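You operate a simulated robot arm through the tools that you are given. There is no shell and no other tool.

The job below is to be done with a simulated robot arm. You get a single attempt, and the scene is never put back.

JOB
Drain the receiver into the catch tub; empty the tub into the trough.
Fine: the gauge reads below 1 bar; tub on the green mat, scale under its line, sump valve shut, tub back. After draining release the air to the grey band, valve left open. Set down upright: catch tub.

The check looks at the end state, three seconds after you hand in, the way a careful person would. Anything else that was tipped, shoved, dropped, spilled or broken makes it a failure.

ROBOT AND FRAMES
A 7-joint arm with a two-finger parallel gripper, fixed in place. Base frame: the origin is at the foot of the arm, x ahead of it, y to its left, z up; the work surface is at about z = 640. Lengths are in mm, angles in degrees, forces in N, time in s.
With the tool pointing down near the work surface it reaches from about 220 to 660 mm from the base axis. Its first joint turns from -66.0 to 66.0 degrees. Payload 1.57 kg.
The tool frame sits at the grasp point between the pads (the TCP): z along the fingers, y along the line on which they close. The tips reach 30 mm beyond it. The gripper opens to 110 mm. The fingers are 24 mm wide and 12 mm thick; the gripper's body (48 by 112 mm) begins 78 mm behind the TCP.
Orientation is told as [roll, pitch, yaw] about the base's x, y, z axes, in that order, counted from this pose: with the fingers straight down and closing along the base's y, the tool's x points along the base's -x, its y along +y and its z along -z.

CONTROLS
- The arm moves only by the tool apply_moves. Its argument "deltas" is a list of rows, each an object of numbers (a shift or turn left out is 0, a gripper value left out holds the last): "tx", "ty", "tz": the shift along the tool's x, y, z in mm; "rx", "ry", "rz": the turn, a rotation vector about the tool's x, y, z in degrees; "gripper": the gripper command, from -1 (fully open) to 1 (shut), values between in proportion. In form: [{"tx": .., "ty": .., "tz": .., "rx": .., "ry": .., "rz": .., "gripper": ..}, ...]. A call has 1 to 20 rows; each row shifts and turns the commanded pose from where the row before left it, along the tool's axes as they then stand. Rows are played at 5 a second. More than 50 mm and 8.6 degrees between two rows, or a gripper value outside its range, and nothing of the call is played. Where a pose cannot be reached the arm comes as near as it can. A force on the tool above 60 N (or 10 N above the force at the start of the call, whichever is more), or a blocked arm, ends the call early, and 0.2 s more pass. The fingers move at their own pace (about 108 mm/s each) and stop on an object; they squeeze with about 42 N. The grip force told is the motor's: it shows also when the fingers shut on nothing. Time passes only in rows, and 0.2 s behind the last, so rows that do not move let the fingers close. The reply holds the time, the measured pose of the TCP, the force on the tool along the base axes, the opening and the grip force, in the units named above and with some noise, with the torque about the TCP (base axes, N m) and any sound that the robot's microphone picked up.
- Cameras (640 x 400 px; columns grow to the right, rows downward): "scene" is fixed at [168.6, -429, 1372.8]; the picture's right is [0.46, -0.89, 0.00], its down [-0.76, -0.39, -0.52] and it looks along [0.46, 0.24, -0.85] (base axes); focal length 334 px, centre (320, 200). "wrist" rides on the gripper at [70, 16, -141] in the tool frame; the picture's right is [-0.23, 0.97, 0.00], its down [-0.86, -0.20, -0.48] and it looks along [-0.47, -0.11, 0.88] (tool axes); focal length 222 px, centre (320, 200). There is no depth. A picture from a camera that has moved, and an enlarged one, comes with that camera's place and axes in the base frame and with its lens.
- snapshot(camera): a new picture of that camera. No time passes.
- zoom(camera, box): a new picture of the part [left, top, right, bottom] of that camera's present view, enlarged. No time passes.
- job_done(): hands the job in; it is judged then, once.

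Nothing tells you positions but the pictures and the camera data. Unless the task says otherwise, let go and move clear before handing in.

The tools are called after "Request:" as a command line: name --argument value ..., lists and objects as JSON in quotes. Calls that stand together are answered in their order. apply_moves: Moves the arm, as the interface text tells. Its arguments: {"type":"object","properties":{"deltas":{"type":"array"}},"required":["deltas"]} The other tools are called the same way: snapshot (camera) takes a picture; zoom (camera, box) takes an enlarged picture of a part of a camera's view; job_done () hands the job in.

At the start:

```text
time_s: 0.0
tcp_pos: [407.6, -165.5, 952.4]
orientation: [-0.1, 0.0, 0.1]
ft_force: [-0.1, 0.7, 0.4]
wrist_torque: [0.0, 0.01, 0.02]
grip_width: 110.1
grip_force: 0.0
```

scene: 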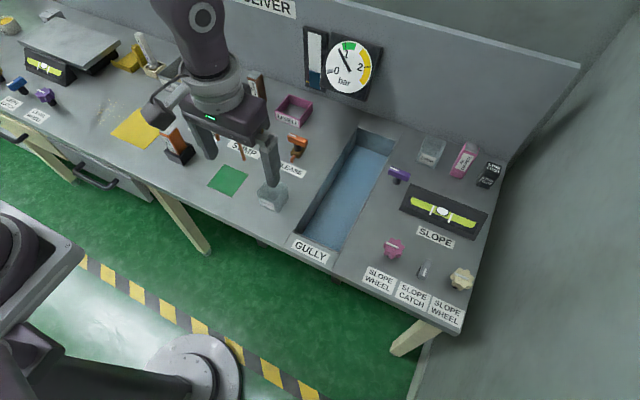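
wrist: 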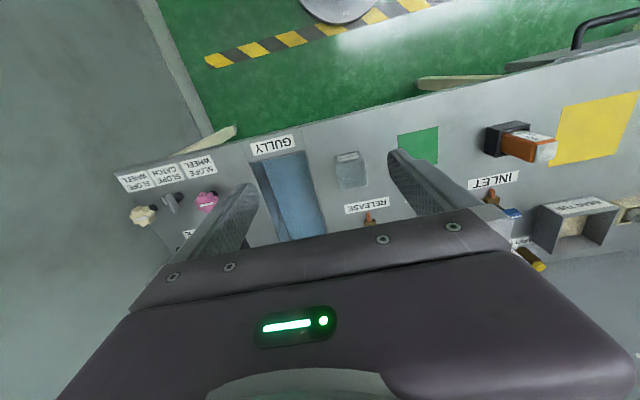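

I see a bench with a receiver panel, a gauge, a blue gully/trough, several valves and small objects. I'll look closer before moving anything.

Request:
zoom --camera "scene" --box '[100, 0, 260, 100]'

Request:
zoom --camera "scene" --box '[260, 0, 420, 100]'

Request:
zoom --camera "scene" --box '[100, 80, 340, 230]'

Request:
zoom --camera "scene" --box '[340, 120, 520, 330]'

Request:
zoom --camera "scene" --box '[0, 0, 160, 100]'

Request:
zoom --camera "scene" --box '[0, 60, 160, 210]'

Request:
zoom --camera "wrist" --box '[320, 80, 640, 280]'

Request:
zoom --camera "wrist" --box '[100, 100, 420, 260]'

```text
4.00 times, centred on (180, 50) of scene
camera zoom: at [168.6, -429.0, 1372.8], right [0.46, -0.89, 0.0], down [-0.76, -0.39, -0.52], along [0.46, 0.24, -0.85], focal length 1338 px, centre (880, 800)
```

zoom: 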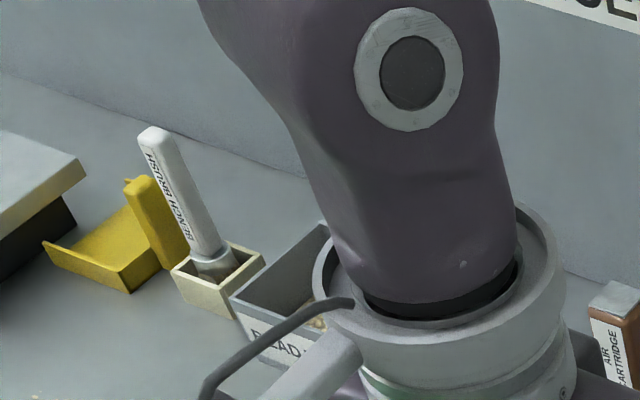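

```text
4.00 times, centred on (340, 50) of scene
camera zoom: at [168.6, -429.0, 1372.8], right [0.46, -0.89, 0.0], down [-0.76, -0.39, -0.52], along [0.46, 0.24, -0.85], focal length 1338 px, centre (240, 800)
```

zoom: 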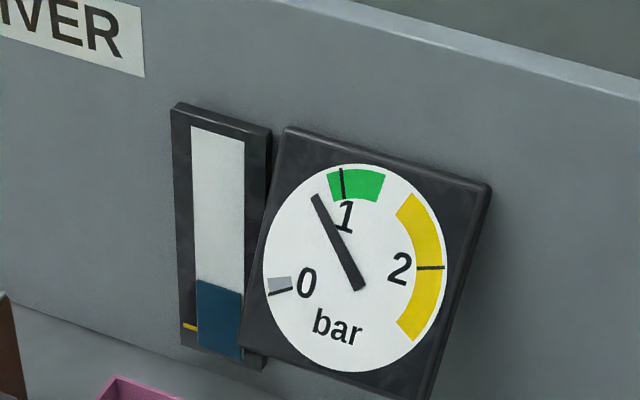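

```text
2.67 times, centred on (220, 155) of scene
camera zoom: at [168.6, -429.0, 1372.8], right [0.46, -0.89, 0.0], down [-0.76, -0.39, -0.52], along [0.46, 0.24, -0.85], focal length 892 px, centre (587, 320)
```

zoom: 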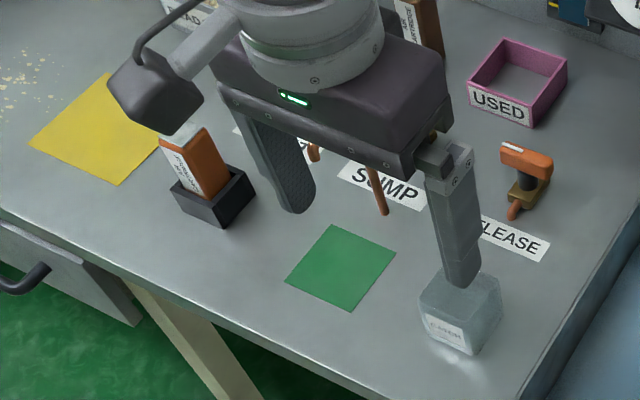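

```text
1.90 times, centred on (430, 225) of scene
camera zoom: at [168.6, -429.0, 1372.8], right [0.46, -0.89, 0.0], down [-0.76, -0.39, -0.52], along [0.46, 0.24, -0.85], focal length 637 px, centre (110, 152)
```

zoom: 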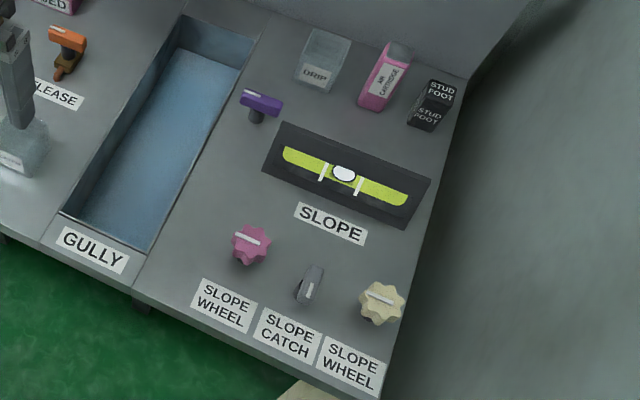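

```text
4.00 times, centred on (80, 50) of scene
camera zoom: at [168.6, -429.0, 1372.8], right [0.46, -0.89, 0.0], down [-0.76, -0.39, -0.52], along [0.46, 0.24, -0.85], focal length 1338 px, centre (1280, 800)
```

zoom: 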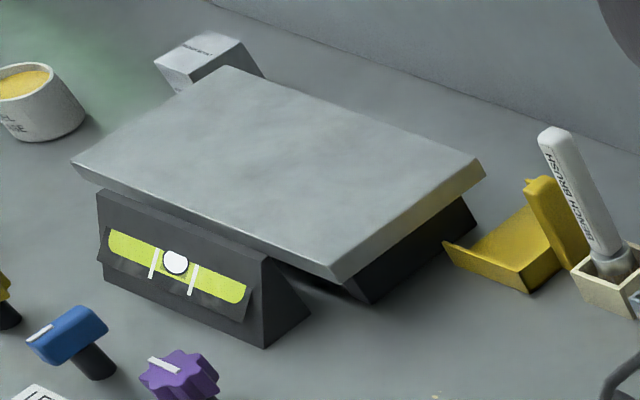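

```text
2.67 times, centred on (80, 135) of scene
camera zoom: at [168.6, -429.0, 1372.8], right [0.46, -0.89, 0.0], down [-0.76, -0.39, -0.52], along [0.46, 0.24, -0.85], focal length 892 px, centre (960, 373)
```

zoom: 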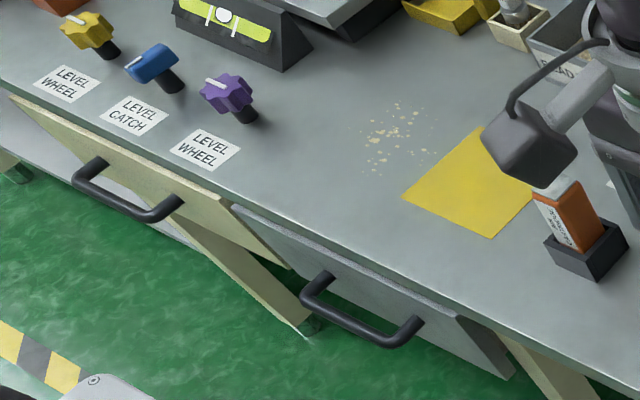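

```text
2.00 times, centred on (480, 180) of wrist
camera zoom: at [338.3, -148.6, 1094.6], right [0.23, 0.97, 0.0], down [0.86, -0.2, 0.48], along [0.47, -0.11, -0.88], focal length 444 px, centre (0, 240)
```

zoom: 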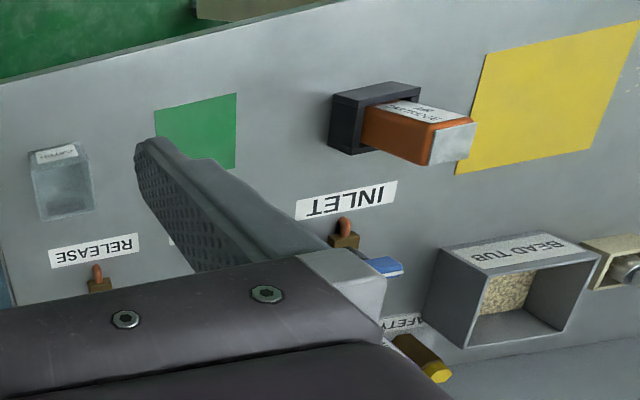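

```text
2.00 times, centred on (260, 180) of wrist
camera zoom: at [338.3, -148.6, 1094.6], right [0.23, 0.97, 0.0], down [0.86, -0.2, 0.48], along [0.47, -0.11, -0.88], focal length 444 px, centre (440, 240)
```

zoom: 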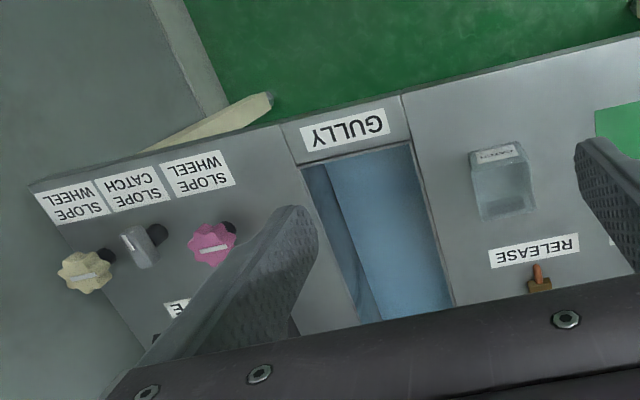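

The arm blocks the view of the valves (inlet, sump, release). I'll swing it up and to the left, away from the bench centre, then take pictures.

Request:
apply_moves --deltas '[{"tx": 15, "ty": 40, "tz": -5}, {"tx": 15, "ty": 40, "tz": -5}, {"tx": 15, "ty": 40, "tz": -5}, {"tx": 15, "ty": 40, "tz": -5}, {"tx": 15, "ty": 40, "tz": -5}, {"tx": 15, "ty": 40, "tz": -5}, {"tx": 15, "ty": 40, "tz": -5}, {"tx": 15, "ty": 40, "tz": -5}, {"tx": 15, "ty": 40, "tz": -5}, {"tx": 15, "ty": 40, "tz": -5}]'

Request:
snapshot --camera "scene"

Request:
snapshot --camera "wrist"

```text
time_s: 2.2
tcp_pos: [256.1, 236.1, 1003.4]
orientation: [0.0, 0.0, 0.0]
ft_force: [0.3, 0.4, 0.0]
wrist_torque: [-0.04, -0.01, -0.01]
grip_width: 109.8
grip_force: 0.0
```

```text
taken
```

scene: 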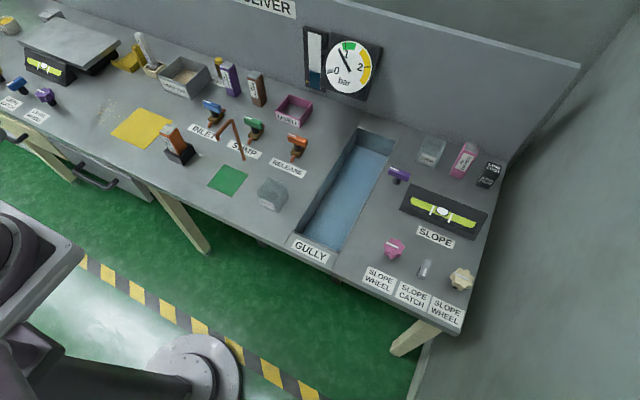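

```text
taken
camera wrist: at [187.9, 252.0, 1145.3], right [0.23, 0.97, 0.0], down [0.86, -0.2, 0.48], along [0.47, -0.11, -0.88], focal length 222 px, centre (320, 200)
```

wrist: 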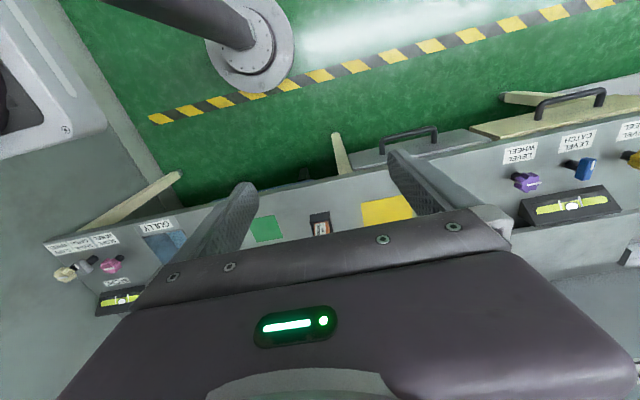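

Request:
zoom --camera "scene" --box '[190, 70, 350, 170]'

Request:
zoom --camera "scene" --box '[190, 130, 350, 230]'

Request:
zoom --camera "scene" --box '[290, 20, 400, 110]'

Request:
zoom --camera "scene" --box '[90, 30, 250, 170]'

Request:
zoom --camera "scene" --box '[290, 110, 420, 270]'

```text
4.00 times, centred on (270, 120) of scene
camera zoom: at [168.6, -429.0, 1372.8], right [0.46, -0.89, 0.0], down [-0.76, -0.39, -0.52], along [0.46, 0.24, -0.85], focal length 1338 px, centre (520, 520)
```

zoom: 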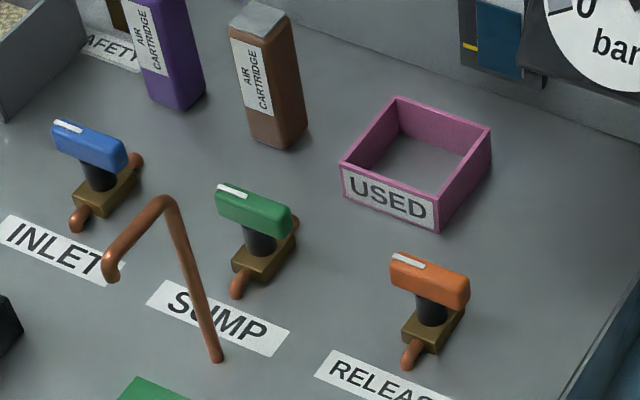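

```text
4.00 times, centred on (270, 180) of scene
camera zoom: at [168.6, -429.0, 1372.8], right [0.46, -0.89, 0.0], down [-0.76, -0.39, -0.52], along [0.46, 0.24, -0.85], focal length 1338 px, centre (520, 280)
```

zoom: 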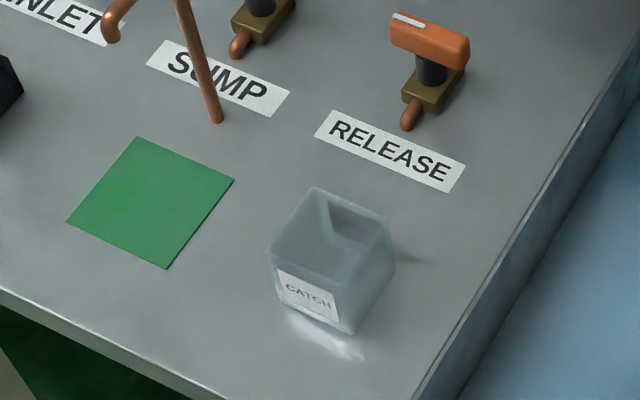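

```text
4.44 times, centred on (345, 65) of scene
camera zoom: at [168.6, -429.0, 1372.8], right [0.46, -0.89, 0.0], down [-0.76, -0.39, -0.52], along [0.46, 0.24, -0.85], focal length 1486 px, centre (209, 800)
```

zoom: 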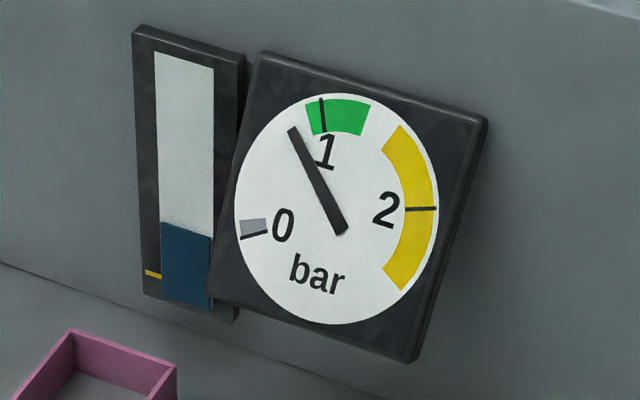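

```text
2.86 times, centred on (170, 100) of scene
camera zoom: at [168.6, -429.0, 1372.8], right [0.46, -0.89, 0.0], down [-0.76, -0.39, -0.52], along [0.46, 0.24, -0.85], focal length 956 px, centre (749, 486)
```

zoom: 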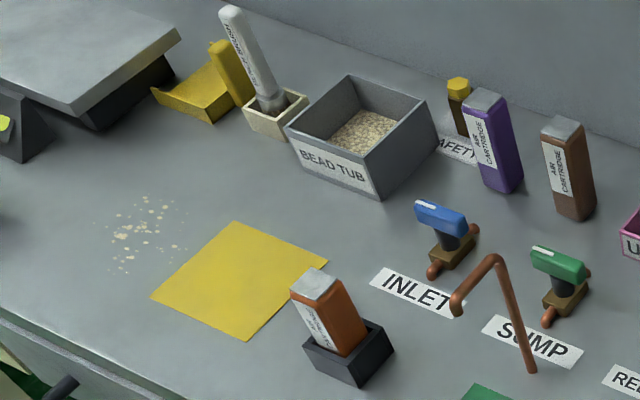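

```text
2.50 times, centred on (355, 190) of scene
camera zoom: at [168.6, -429.0, 1372.8], right [0.46, -0.89, 0.0], down [-0.76, -0.39, -0.52], along [0.46, 0.24, -0.85], focal length 836 px, centre (232, 225)
```

zoom: 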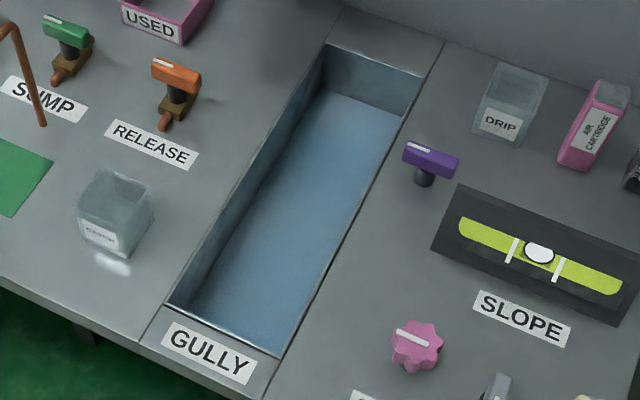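

The tub (about 53 mm square, 60 tall) sits near (507, -122). The green mat is centred near (507, 26) under a copper spout about 150 mm high, and the three T-handle valves are near x≈675 with their bars across the pipes. I'll move the wrist camera over the valves for a closer look.

Request:
apply_moves --deltas '[{"tx": -30, "ty": -26.6, "tz": -4}, {"tx": -30, "ty": -26.6, "tz": 0}, {"tx": -30, "ty": -26.6, "tz": 0}, {"tx": -30, "ty": -26.6, "tz": 0}, {"tx": -30, "ty": -26.6, "tz": 10}, {"tx": -30, "ty": -26.6, "tz": 10}, {"tx": -30, "ty": -26.6, "tz": 20}, {"tx": -30, "ty": -26.6, "tz": 20}, {"tx": -30, "ty": -26.6, "tz": 20}, {"tx": -30, "ty": -26.6, "tz": 27}]'

Request:
snapshot --camera "wrist"

Request:
snapshot --camera "scene"

```text
time_s: 4.4
tcp_pos: [556.3, -29.4, 899.1]
orientation: [0.1, -0.1, 0.0]
ft_force: [-0.6, 0.4, -0.2]
wrist_torque: [0.02, 0.0, 0.0]
grip_width: 110.1
grip_force: 0.0
```

```text
taken
camera wrist: at [488.4, -14.7, 1041.3], right [0.23, 0.97, 0.0], down [0.86, -0.2, 0.48], along [0.47, -0.11, -0.88], focal length 222 px, centre (320, 200)
```

wrist: 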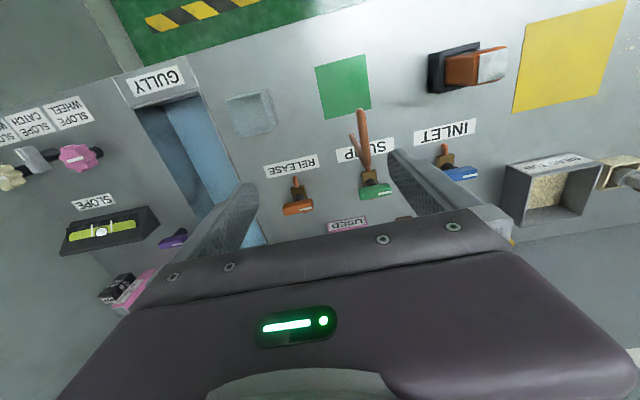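

```text
taken
```

scene: 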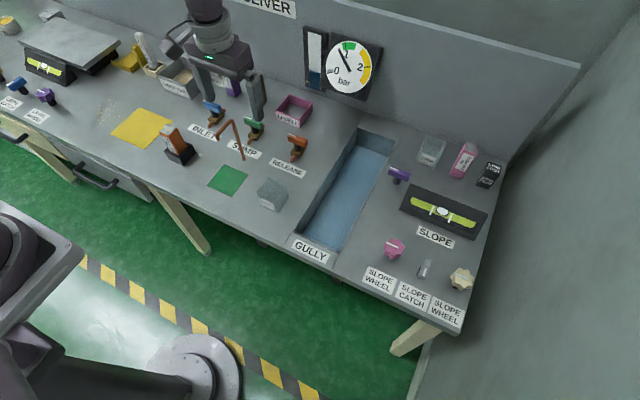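

Request:
zoom --camera "wrist" --box '[220, 60, 420, 240]'

Request:
zoom --camera "wrist" --box '[300, 80, 400, 210]'

Request:
zoom --camera "wrist" --box '[400, 30, 600, 230]'

```text
2.22 times, centred on (320, 150) of wrist
camera zoom: at [488.4, -14.7, 1041.3], right [0.23, 0.97, 0.0], down [0.86, -0.2, 0.48], along [0.47, -0.11, -0.88], focal length 494 px, centre (320, 311)
```

zoom: 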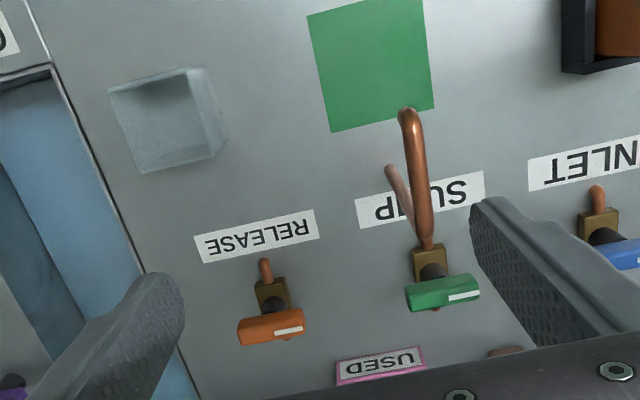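

```text
3.08 times, centred on (350, 145) of wrist
camera zoom: at [488.4, -14.7, 1041.3], right [0.23, 0.97, 0.0], down [0.86, -0.2, 0.48], along [0.47, -0.11, -0.88], focal length 684 px, centre (228, 369)
```

zoom: 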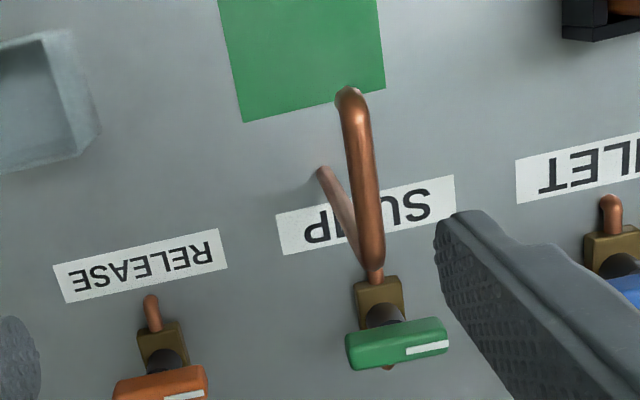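

```text
2.00 times, centred on (500, 130) of wrist
camera zoom: at [488.4, -14.7, 1041.3], right [0.23, 0.97, 0.0], down [0.86, -0.2, 0.48], along [0.47, -0.11, -0.88], focal length 444 px, centre (-40, 340)
```

zoom: 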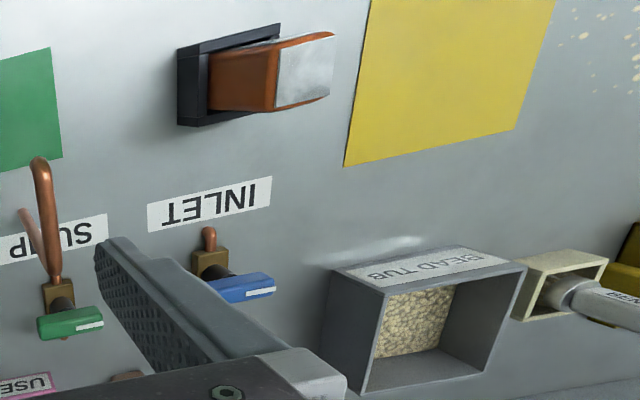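

The three valves have bars across their pipes (shut). I'll zoom in more on the tub and sump valve to refine their positions.

Request:
zoom --camera "wrist" --box '[210, 80, 290, 130]'

Request:
zoom --camera "wrist" --box '[330, 150, 410, 210]'

Request:
zoom --camera "scene" --box '[245, 165, 305, 225]'

Request:
zoom --camera "scene" --box '[280, 125, 320, 165]'

Request:
zoom --camera "wrist" --box '[260, 150, 340, 220]'

```text
8.00 times, centred on (250, 105) of wrist
camera zoom: at [488.4, -14.7, 1041.3], right [0.23, 0.97, 0.0], down [0.86, -0.2, 0.48], along [0.47, -0.11, -0.88], focal length 1777 px, centre (880, 960)
```

zoom: 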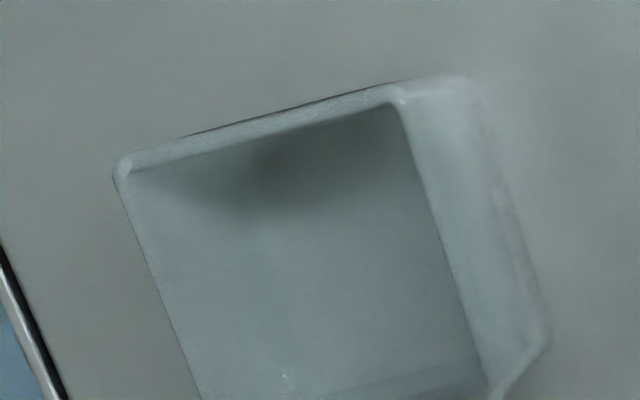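

```text
6.67 times, centred on (370, 180) of wrist
camera zoom: at [488.4, -14.7, 1041.3], right [0.23, 0.97, 0.0], down [0.86, -0.2, 0.48], along [0.47, -0.11, -0.88], focal length 1481 px, centre (-13, 333)
```

zoom: 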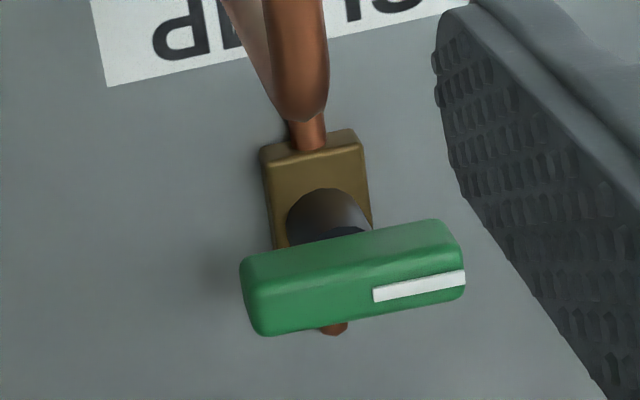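

```text
6.67 times, centred on (275, 195) of scene
camera zoom: at [168.6, -429.0, 1372.7], right [0.46, -0.89, 0.0], down [-0.76, -0.39, -0.52], along [0.46, 0.24, -0.85], focal length 2230 px, centre (620, 233)
```

zoom: 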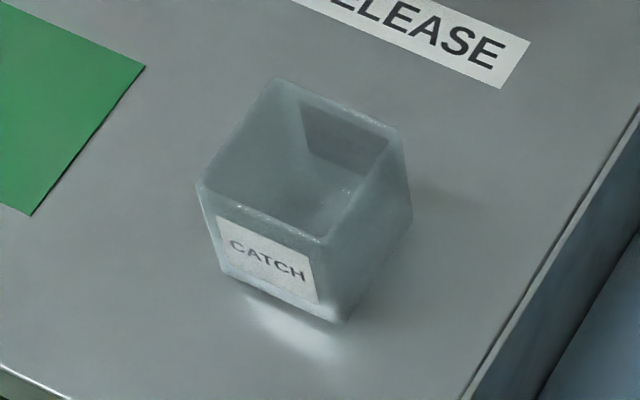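

```text
10.00 times, centred on (300, 145) of scene
camera zoom: at [168.6, -429.0, 1372.7], right [0.46, -0.89, 0.0], down [-0.76, -0.39, -0.52], along [0.46, 0.24, -0.85], focal length 3344 px, centre (520, 750)
```

zoom: 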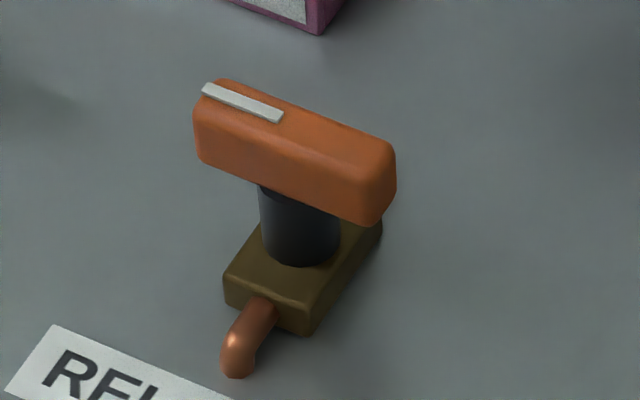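

```text
5.71 times, centred on (300, 185) of wrist
camera zoom: at [488.4, -14.7, 1041.3], right [0.23, 0.97, 0.0], down [0.86, -0.2, 0.48], along [0.47, -0.11, -0.88], focal length 1269 px, centre (434, 286)
```

zoom: 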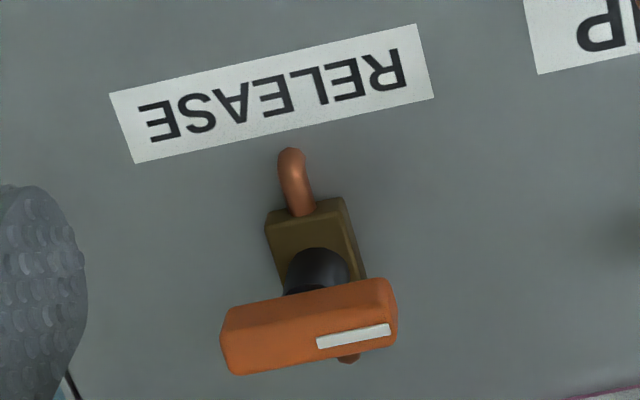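

The tub centre comes out near (510, -124.5) from both cameras, the mat centre near (510, 21), the spout end near (528, 23, 780), and the sump and release bars near (682, 46) and (682, -98). The spout blocks a top-down placement. I'll back off and pitch the tool about 45° forward to hold the tub from the front.

Request:
apply_moves --deltas '[{"tx": 30, "ty": -23.5, "tz": 12}, {"tx": 30, "ty": -23.5, "tz": 12}, {"tx": 30, "ty": -23.5, "tz": 12}, {"tx": 30, "ty": -23.5, "tz": 12}, {"ry": -7.5}, {"ry": -7.5}, {"ry": -7.5}, {"ry": -7.5}, {"ry": -7.5}, {"ry": -7.5}, {}]'

Request:
snapshot --camera "wrist"

Request:
snapshot --camera "scene"

```text
time_s: 6.8
tcp_pos: [445.2, -128.5, 849.4]
orientation: [-0.1, -44.8, 0.0]
ft_force: [0.4, 0.5, -0.5]
wrist_torque: [0.03, 0.0, -0.02]
grip_width: 109.8
grip_force: 0.2
out of reach, approached as far as the arm can: row 10
```

```text
taken
camera wrist: at [296.5, -111.6, 900.1], right [0.16, 0.97, 0.16], down [0.27, -0.2, 0.94], along [0.95, -0.11, -0.29], focal length 222 px, centre (320, 200)
```

wrist: 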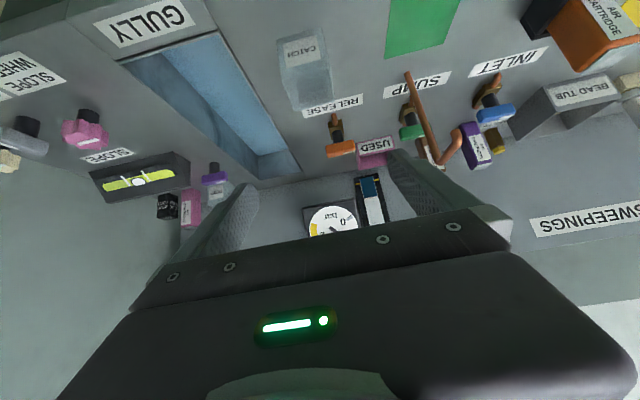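

```text
taken
```

scene: 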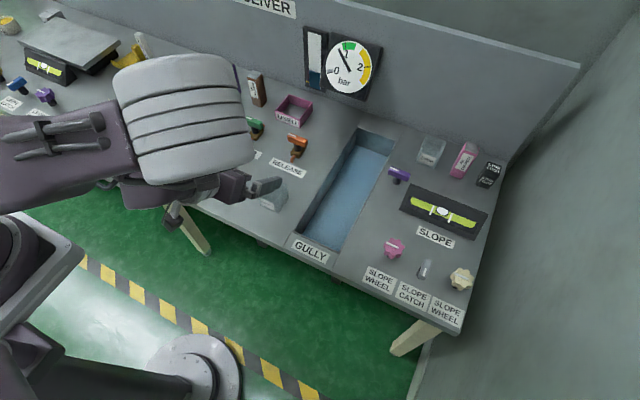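

Pitching here reached the inner limit, but the arm has room further forward. I'll go down and forward toward the tub in part, then check the pose.

Request:
apply_moves --deltas '[{"tx": 10, "tz": 30}, {"tx": 20, "tz": 28}, {"tx": 20, "tz": 26}, {}]'

```text
time_s: 7.8
tcp_pos: [469.0, -127.6, 753.8]
orientation: [0.1, -45.0, 0.0]
ft_force: [0.2, 0.3, -0.3]
wrist_torque: [0.02, -0.01, 0.01]
grip_width: 109.9
grip_force: 0.0
```

Request:
snapshot --camera "wrist"

Request:
zoom --camera "scene" --box '[180, 130, 340, 250]'

```text
taken
camera wrist: at [320.9, -111.8, 804.6], right [0.16, 0.97, 0.16], down [0.27, -0.2, 0.94], along [0.95, -0.11, -0.29], focal length 222 px, centre (320, 200)
```

wrist: 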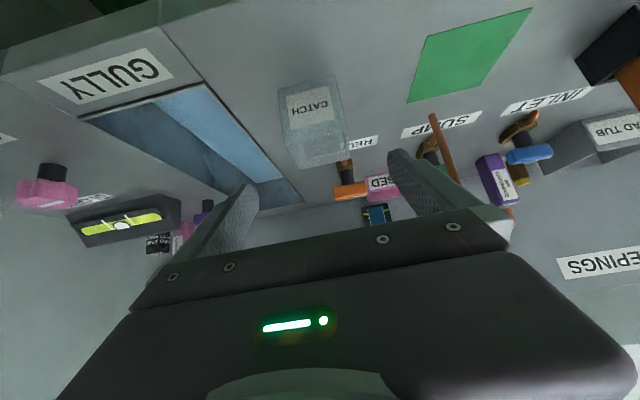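

```text
3.33 times, centred on (260, 190) of scene
camera zoom: at [168.6, -429.0, 1372.8], right [0.46, -0.89, 0.0], down [-0.76, -0.39, -0.52], along [0.46, 0.24, -0.85], focal length 1115 px, centre (520, 233)
```

zoom: 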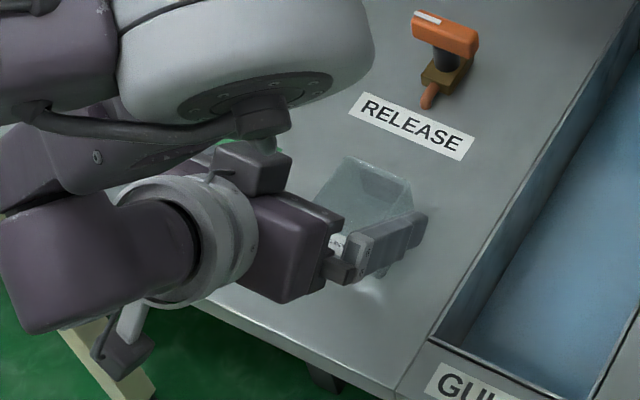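

Request:
zoom --camera "wrist" --box '[260, 60, 360, 180]'

```text
3.33 times, centred on (310, 120) of wrist
camera zoom: at [320.9, -111.8, 804.6], right [0.16, 0.97, 0.16], down [0.27, -0.2, 0.94], along [0.95, -0.11, -0.29], focal length 740 px, centre (353, 467)
```

zoom: 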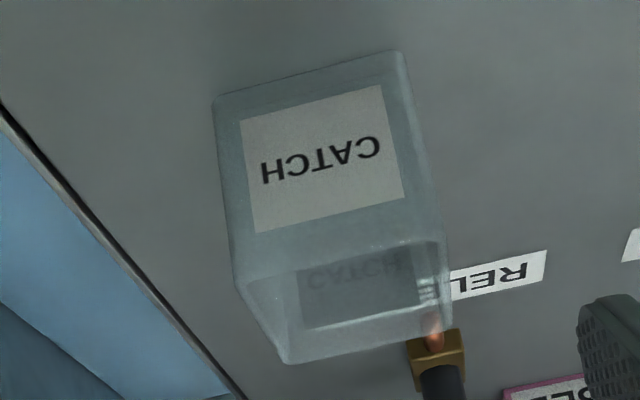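

Tub centre confirmed near (511, -125.3); the TCP is 2.5 mm off in y. I'll advance the open fingers to either side of the tub.

Request:
apply_moves --deltas '[{"tx": 9, "ty": 2.5, "tz": 26, "gripper": -1}, {"tx": 9, "tz": 27}, {"tx": 8.2, "tz": 27}, {}]'

Request:
zoom --camera "wrist" --box '[220, 0, 420, 200]'

Request:
zoom --camera "scene" --box '[200, 150, 320, 240]'

```text
time_s: 8.8
tcp_pos: [508.5, -124.6, 678.3]
orientation: [-0.1, -45.0, 0.0]
ft_force: [-0.2, -0.5, 0.5]
wrist_torque: [-0.01, -0.03, 0.03]
grip_width: 110.2
grip_force: 0.0
```

```text
2.00 times, centred on (320, 100) of wrist
camera zoom: at [359.5, -108.4, 729.2], right [0.16, 0.97, 0.16], down [0.27, -0.2, 0.94], along [0.95, -0.11, -0.29], focal length 444 px, centre (320, 400)
```

zoom: 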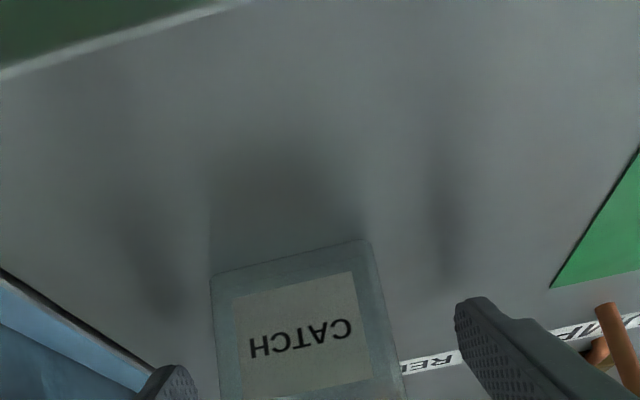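

```text
4.44 times, centred on (260, 195) of scene
camera zoom: at [168.6, -429.0, 1372.8], right [0.46, -0.89, 0.0], down [-0.76, -0.39, -0.52], along [0.46, 0.24, -0.85], focal length 1486 px, centre (587, 222)
```

zoom: 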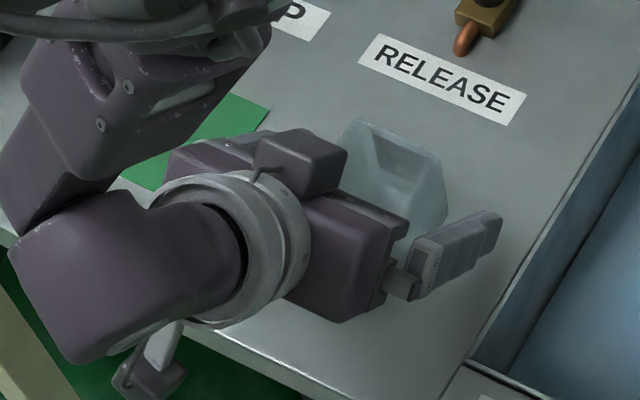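

Fingers are either side of the tub. Closing the grip.

Request:
apply_moves --deltas '[{"gripper": -0.4}, {"gripper": -0.1}, {"gripper": 0.3}, {"gripper": 1}, {}, {}]'

Request:
zoom --camera "scene" --box '[200, 150, 320, 240]'

```text
time_s: 10.2
tcp_pos: [508.2, -123.9, 678.0]
orientation: [0.1, -45.0, -0.1]
ft_force: [1.5, -0.6, 0.7]
wrist_torque: [0.0, -0.01, 0.03]
grip_width: 55.5
grip_force: 42.2
```

```text
4.44 times, centred on (260, 195) of scene
camera zoom: at [168.6, -429.0, 1372.8], right [0.46, -0.89, 0.0], down [-0.76, -0.39, -0.52], along [0.46, 0.24, -0.85], focal length 1486 px, centre (587, 222)
```

zoom: 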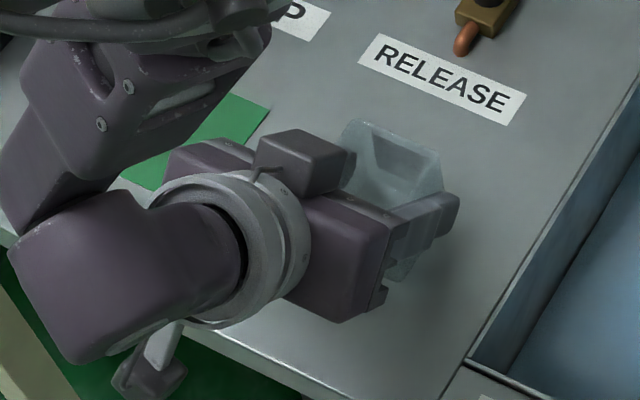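

Tub is held (55.5 mm wide, 42 N). I'll lift it about 12 mm and carry it in +y to above the green mat, then check before lowering.

Request:
apply_moves --deltas '[{"tx": -8.5, "tz": -8.5}, {}, {"ty": 25}, {"ty": 30}, {"ty": 30}, {"ty": 30}, {"ty": 20}, {"ty": 11, "tx": -2.8, "tz": 2.8}, {}, {}]'

Request:
snapshot --camera "wrist"

Request:
zoom --camera "scene" --box '[150, 90, 310, 230]'

```text
time_s: 11.5
tcp_pos: [508.9, -43.2, 692.8]
orientation: [-2.8, -45.5, 0.1]
ft_force: [-2.4, -8.6, 0.3]
wrist_torque: [-0.34, 0.12, 0.18]
grip_width: 56.5
grip_force: 42.0
stopped in row 6: the force on the tool passed its limit at 79 N (the readings are from after the stop); the commanded pose is now the measured one
```

```text
taken
camera wrist: at [359.9, -22.2, 741.9], right [0.19, 0.97, 0.13], down [0.25, -0.18, 0.95], along [0.95, -0.15, -0.28], focal length 222 px, centre (320, 200)
```

wrist: 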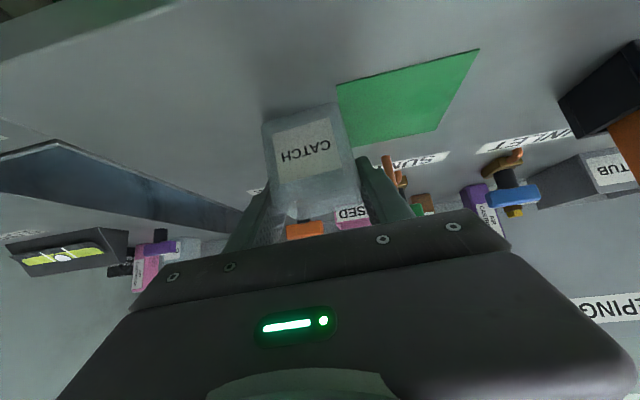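

```text
2.86 times, centred on (230, 160) of scene
camera zoom: at [168.5, -429.1, 1372.7], right [0.46, -0.89, 0.0], down [-0.76, -0.39, -0.52], along [0.46, 0.24, -0.85], focal length 956 px, centre (577, 314)
```

zoom: 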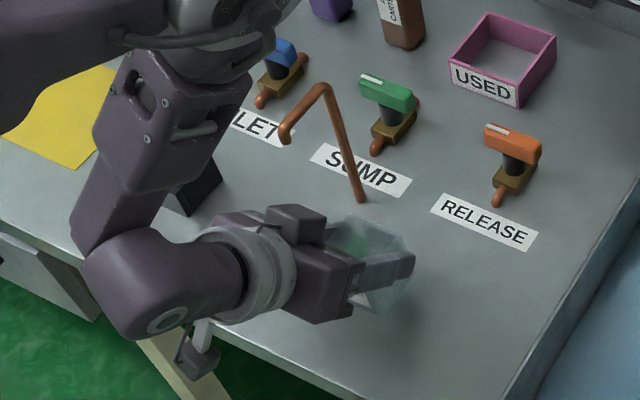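

The arm stopped on a contact force while carrying the tub; the torque suggests the contact is at the tub's bottom edge near the mat. I'll look closely before doing anything else.

Request:
zoom --camera "wrist" --box '[240, 40, 400, 180]'

Request:
zoom --camera "wrist" --box '[320, 40, 490, 160]'

Request:
zoom --camera "scene" --box '[140, 110, 220, 180]'

Request:
zoom --camera "scene" --box '[220, 140, 290, 210]'

Request:
snapshot --camera "scene"

```text
2.86 times, centred on (320, 110) of wrist
camera zoom: at [359.9, -22.2, 741.9], right [0.19, 0.97, 0.13], down [0.25, -0.18, 0.95], along [0.95, -0.15, -0.28], focal length 635 px, centre (320, 457)
```

zoom: 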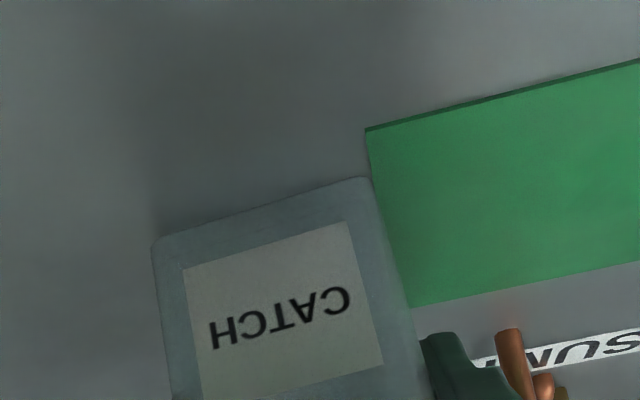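

```text
3.33 times, centred on (405, 100) of wrist
camera zoom: at [359.9, -22.2, 741.9], right [0.19, 0.97, 0.13], down [0.25, -0.18, 0.95], along [0.95, -0.15, -0.28], focal length 740 px, centre (37, 533)
```

zoom: 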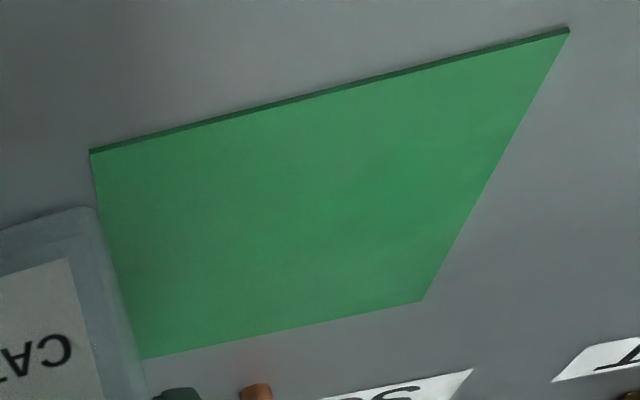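

```text
5.71 times, centred on (180, 145) of scene
camera zoom: at [168.5, -429.1, 1372.7], right [0.46, -0.89, 0.0], down [-0.76, -0.39, -0.52], along [0.46, 0.24, -0.85], focal length 1911 px, centre (1120, 514)
```

zoom: 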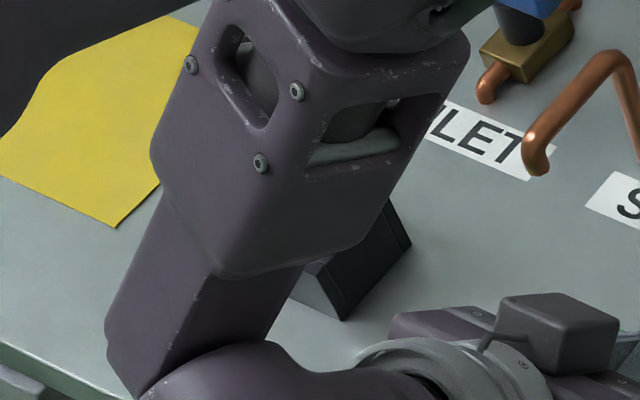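

```text
5.71 times, centred on (255, 175) of scene
camera zoom: at [168.5, -429.1, 1372.7], right [0.46, -0.89, 0.0], down [-0.76, -0.39, -0.52], along [0.46, 0.24, -0.85], focal length 1911 px, centre (691, 343)
```

zoom: 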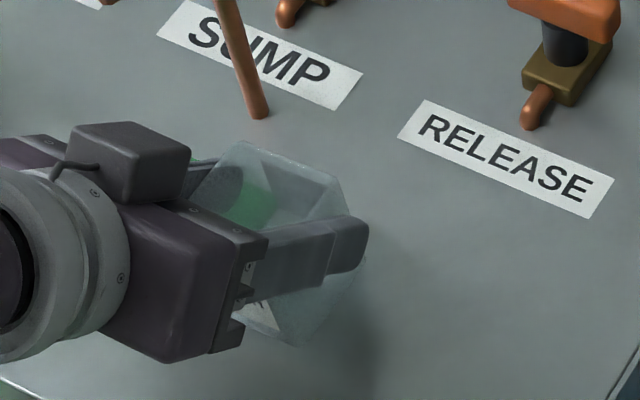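

```text
taken
```

scene: 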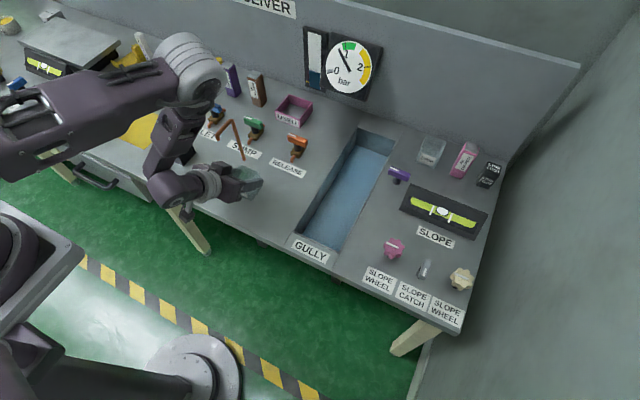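

Request:
zoom --camera "wrist" --box '[220, 90, 420, 250]'

Request:
zoom --camera "scene" --box '[235, 155, 275, 205]'

```text
2.50 times, centred on (320, 170) of wrist
camera zoom: at [359.9, -22.2, 741.9], right [0.19, 0.97, 0.13], down [0.25, -0.18, 0.95], along [0.95, -0.15, -0.28], focal length 555 px, centre (320, 275)
```

zoom: 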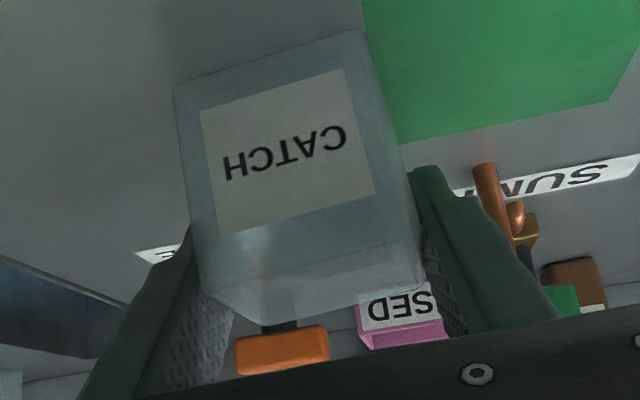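

```text
8.00 times, centred on (255, 180) of scene
camera zoom: at [168.5, -429.1, 1372.7], right [0.46, -0.89, 0.0], down [-0.76, -0.39, -0.52], along [0.46, 0.24, -0.85], focal length 2675 px, centre (840, 360)
```

zoom: 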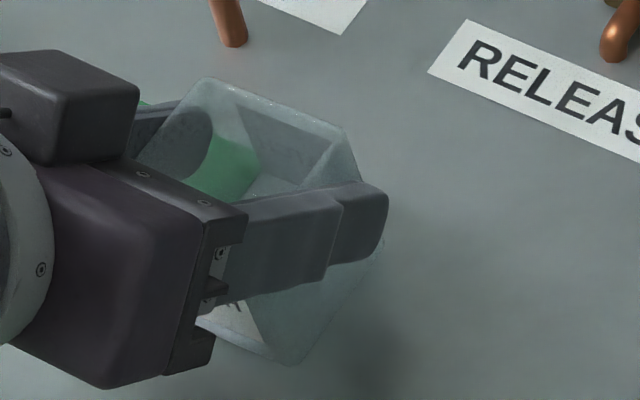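

The tub's bottom now seems to be at about z=642, resting against the 2 mm mat edge, so it slid in the grip while I lifted. I'll back off 4 mm, level the roll, lift a little and see whether it comes up.

Request:
apply_moves --deltas '[{"ty": -4}, {"rx": -1.4}, {"rx": -1.4}, {}]'

Request:
zoom --camera "wrist" --box '[220, 90, 420, 250]'

```text
time_s: 12.5
tcp_pos: [508.2, -46.8, 692.7]
orientation: [0.4, -45.5, 0.2]
ft_force: [0.8, -0.8, -0.6]
wrist_torque: [0.03, -0.02, 0.02]
grip_width: 55.7
grip_force: 42.1
```

```text
2.50 times, centred on (320, 170) of wrist
camera zoom: at [359.2, -32.1, 742.9], right [0.15, 0.97, 0.17], down [0.26, -0.2, 0.94], along [0.95, -0.1, -0.28], focal length 555 px, centre (320, 275)
```

zoom: 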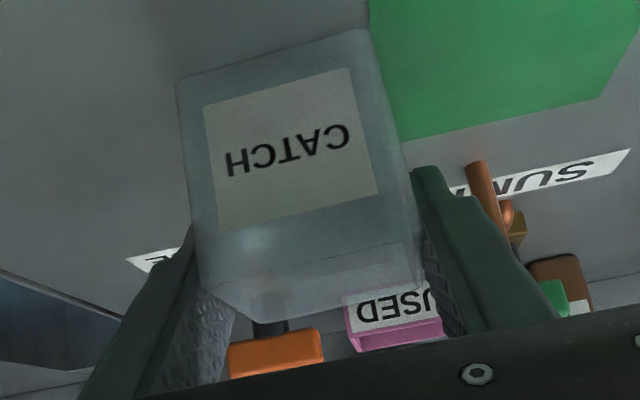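

Request:
apply_moves --deltas '[{"tx": -3.5, "tz": -3.5}, {"tx": -3.5, "tz": -3.5}, {}, {}]'

Request:
zoom --camera "wrist" --box '[220, 90, 420, 250]'

Request:
zoom --camera "scene" --box '[220, 140, 290, 210]'

```text
time_s: 13.5
tcp_pos: [508.0, -47.7, 703.1]
orientation: [0.3, -45.5, 0.2]
ft_force: [-0.2, -0.1, -0.4]
wrist_torque: [-0.02, -0.06, 0.0]
grip_width: 55.7
grip_force: 42.1
```

```text
2.50 times, centred on (320, 170) of wrist
camera zoom: at [359.2, -32.3, 752.7], right [0.15, 0.97, 0.17], down [0.26, -0.2, 0.94], along [0.95, -0.1, -0.28], focal length 555 px, centre (320, 275)
```

zoom: 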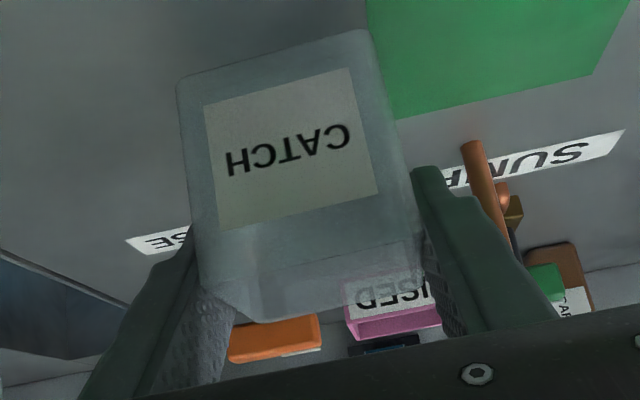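

```text
5.71 times, centred on (255, 175) of scene
camera zoom: at [168.6, -429.0, 1372.7], right [0.46, -0.89, 0.0], down [-0.76, -0.39, -0.52], along [0.46, 0.24, -0.85], focal length 1911 px, centre (691, 343)
```

zoom: 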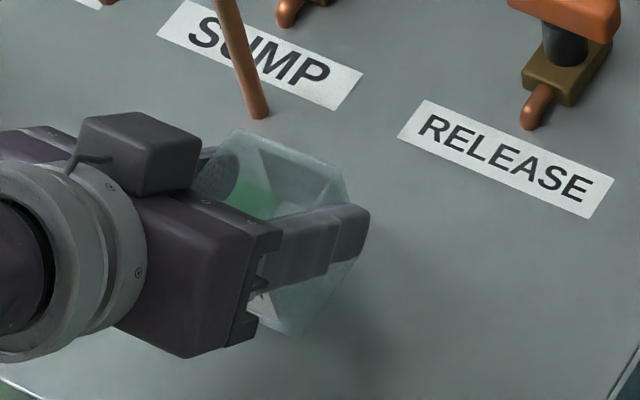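

The tub is now held firmly, bottom about 11 mm above the mat level. I'll carry it slowly onto the mat at y≈21.

Request:
apply_moves --deltas '[{"ty": 10}, {"ty": 15}, {"ty": 15}, {"ty": 10}, {}]'

Request:
zoom --camera "wrist" --box '[220, 60, 420, 250]'

Request:
zoom --camera "scene" --box '[190, 100, 280, 200]'

```text
time_s: 14.7
tcp_pos: [508.3, 3.6, 703.6]
orientation: [0.3, -45.5, 0.3]
ft_force: [0.4, -0.1, 0.6]
wrist_torque: [0.01, -0.05, 0.02]
grip_width: 55.6
grip_force: 41.9
```

```text
2.11 times, centred on (320, 155) of wrist
camera zoom: at [359.1, 18.1, 753.2], right [0.15, 0.97, 0.17], down [0.26, -0.2, 0.94], along [0.95, -0.1, -0.28], focal length 468 px, centre (320, 295)
```

zoom: 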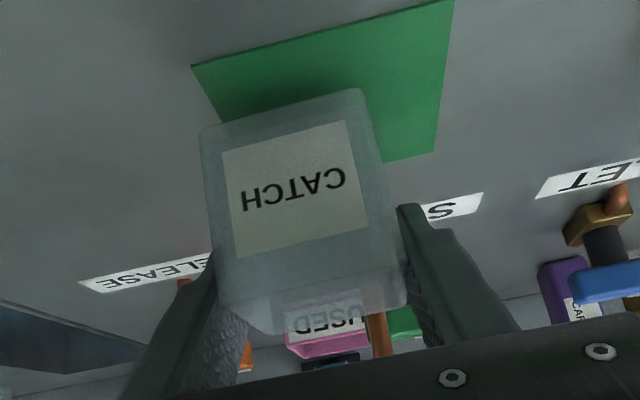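

```text
4.00 times, centred on (235, 150) of scene
camera zoom: at [168.6, -429.0, 1372.8], right [0.46, -0.89, 0.0], down [-0.76, -0.39, -0.52], along [0.46, 0.24, -0.85], focal length 1338 px, centre (660, 400)
```

zoom: 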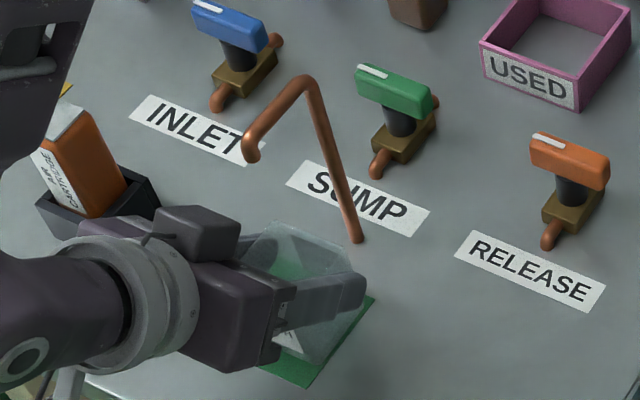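

Cartridge and holder are untouched, and the tub is at about (512, 2.7), bottom z≈652. I'll shift 18 mm in y and 3 mm in x, then check the spout clearance.

Request:
apply_moves --deltas '[{"ty": 9, "tx": -1, "tz": 1}, {"ty": 9.3, "tx": -1.1, "tz": 1.1}, {}]'

Request:
zoom --camera "wrist" --box '[220, 60, 420, 250]'

Request:
zoom --camera "scene" --box '[190, 100, 280, 200]'

```text
time_s: 15.5
tcp_pos: [510.7, 22.0, 702.7]
orientation: [0.3, -45.4, 0.1]
ft_force: [0.4, -0.4, -1.1]
wrist_torque: [0.02, 0.05, 0.0]
grip_width: 55.6
grip_force: 41.9
```

```text
2.11 times, centred on (320, 155) of wrist
camera zoom: at [361.8, 36.5, 753.1], right [0.15, 0.97, 0.17], down [0.26, -0.2, 0.94], along [0.95, -0.1, -0.28], focal length 468 px, centre (320, 295)
```

zoom: 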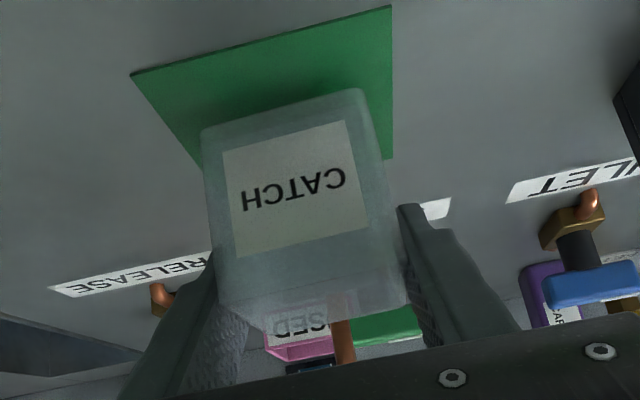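

```text
4.00 times, centred on (235, 150) of scene
camera zoom: at [168.6, -429.0, 1372.8], right [0.46, -0.89, 0.0], down [-0.76, -0.39, -0.52], along [0.46, 0.24, -0.85], focal length 1338 px, centre (660, 400)
```

zoom: 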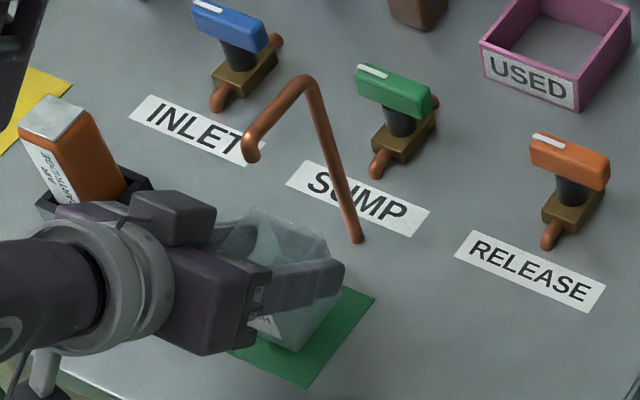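

Aligned with the spout. Lowering the tub gently onto the mat.

Request:
apply_moves --deltas '[{"tx": 2.1, "tz": 2.1}, {"tx": 2.1, "tz": 2.1}, {"tx": 1.4, "tz": 1.4}, {}]'

Request:
zoom --camera "wrist" --box '[220, 60, 420, 250]'

```text
time_s: 16.5
tcp_pos: [510.1, 21.8, 695.3]
orientation: [0.3, -45.5, 0.2]
ft_force: [-0.5, -0.1, -0.7]
wrist_torque: [0.0, 0.02, -0.01]
grip_width: 55.8
grip_force: 41.8
```

```text
2.11 times, centred on (320, 155) of wrist
camera zoom: at [361.4, 36.5, 745.2], right [0.15, 0.97, 0.17], down [0.26, -0.2, 0.94], along [0.95, -0.1, -0.28], focal length 468 px, centre (320, 295)
```

zoom: 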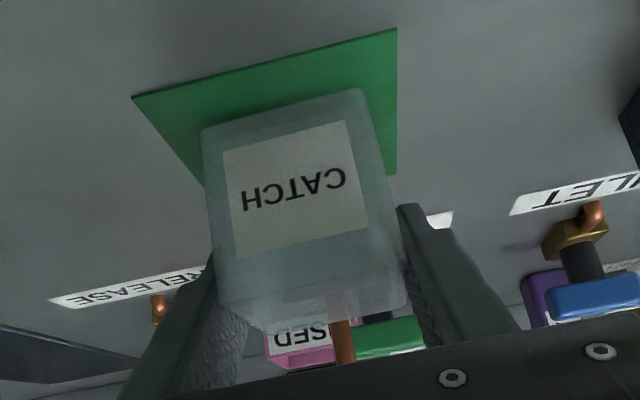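

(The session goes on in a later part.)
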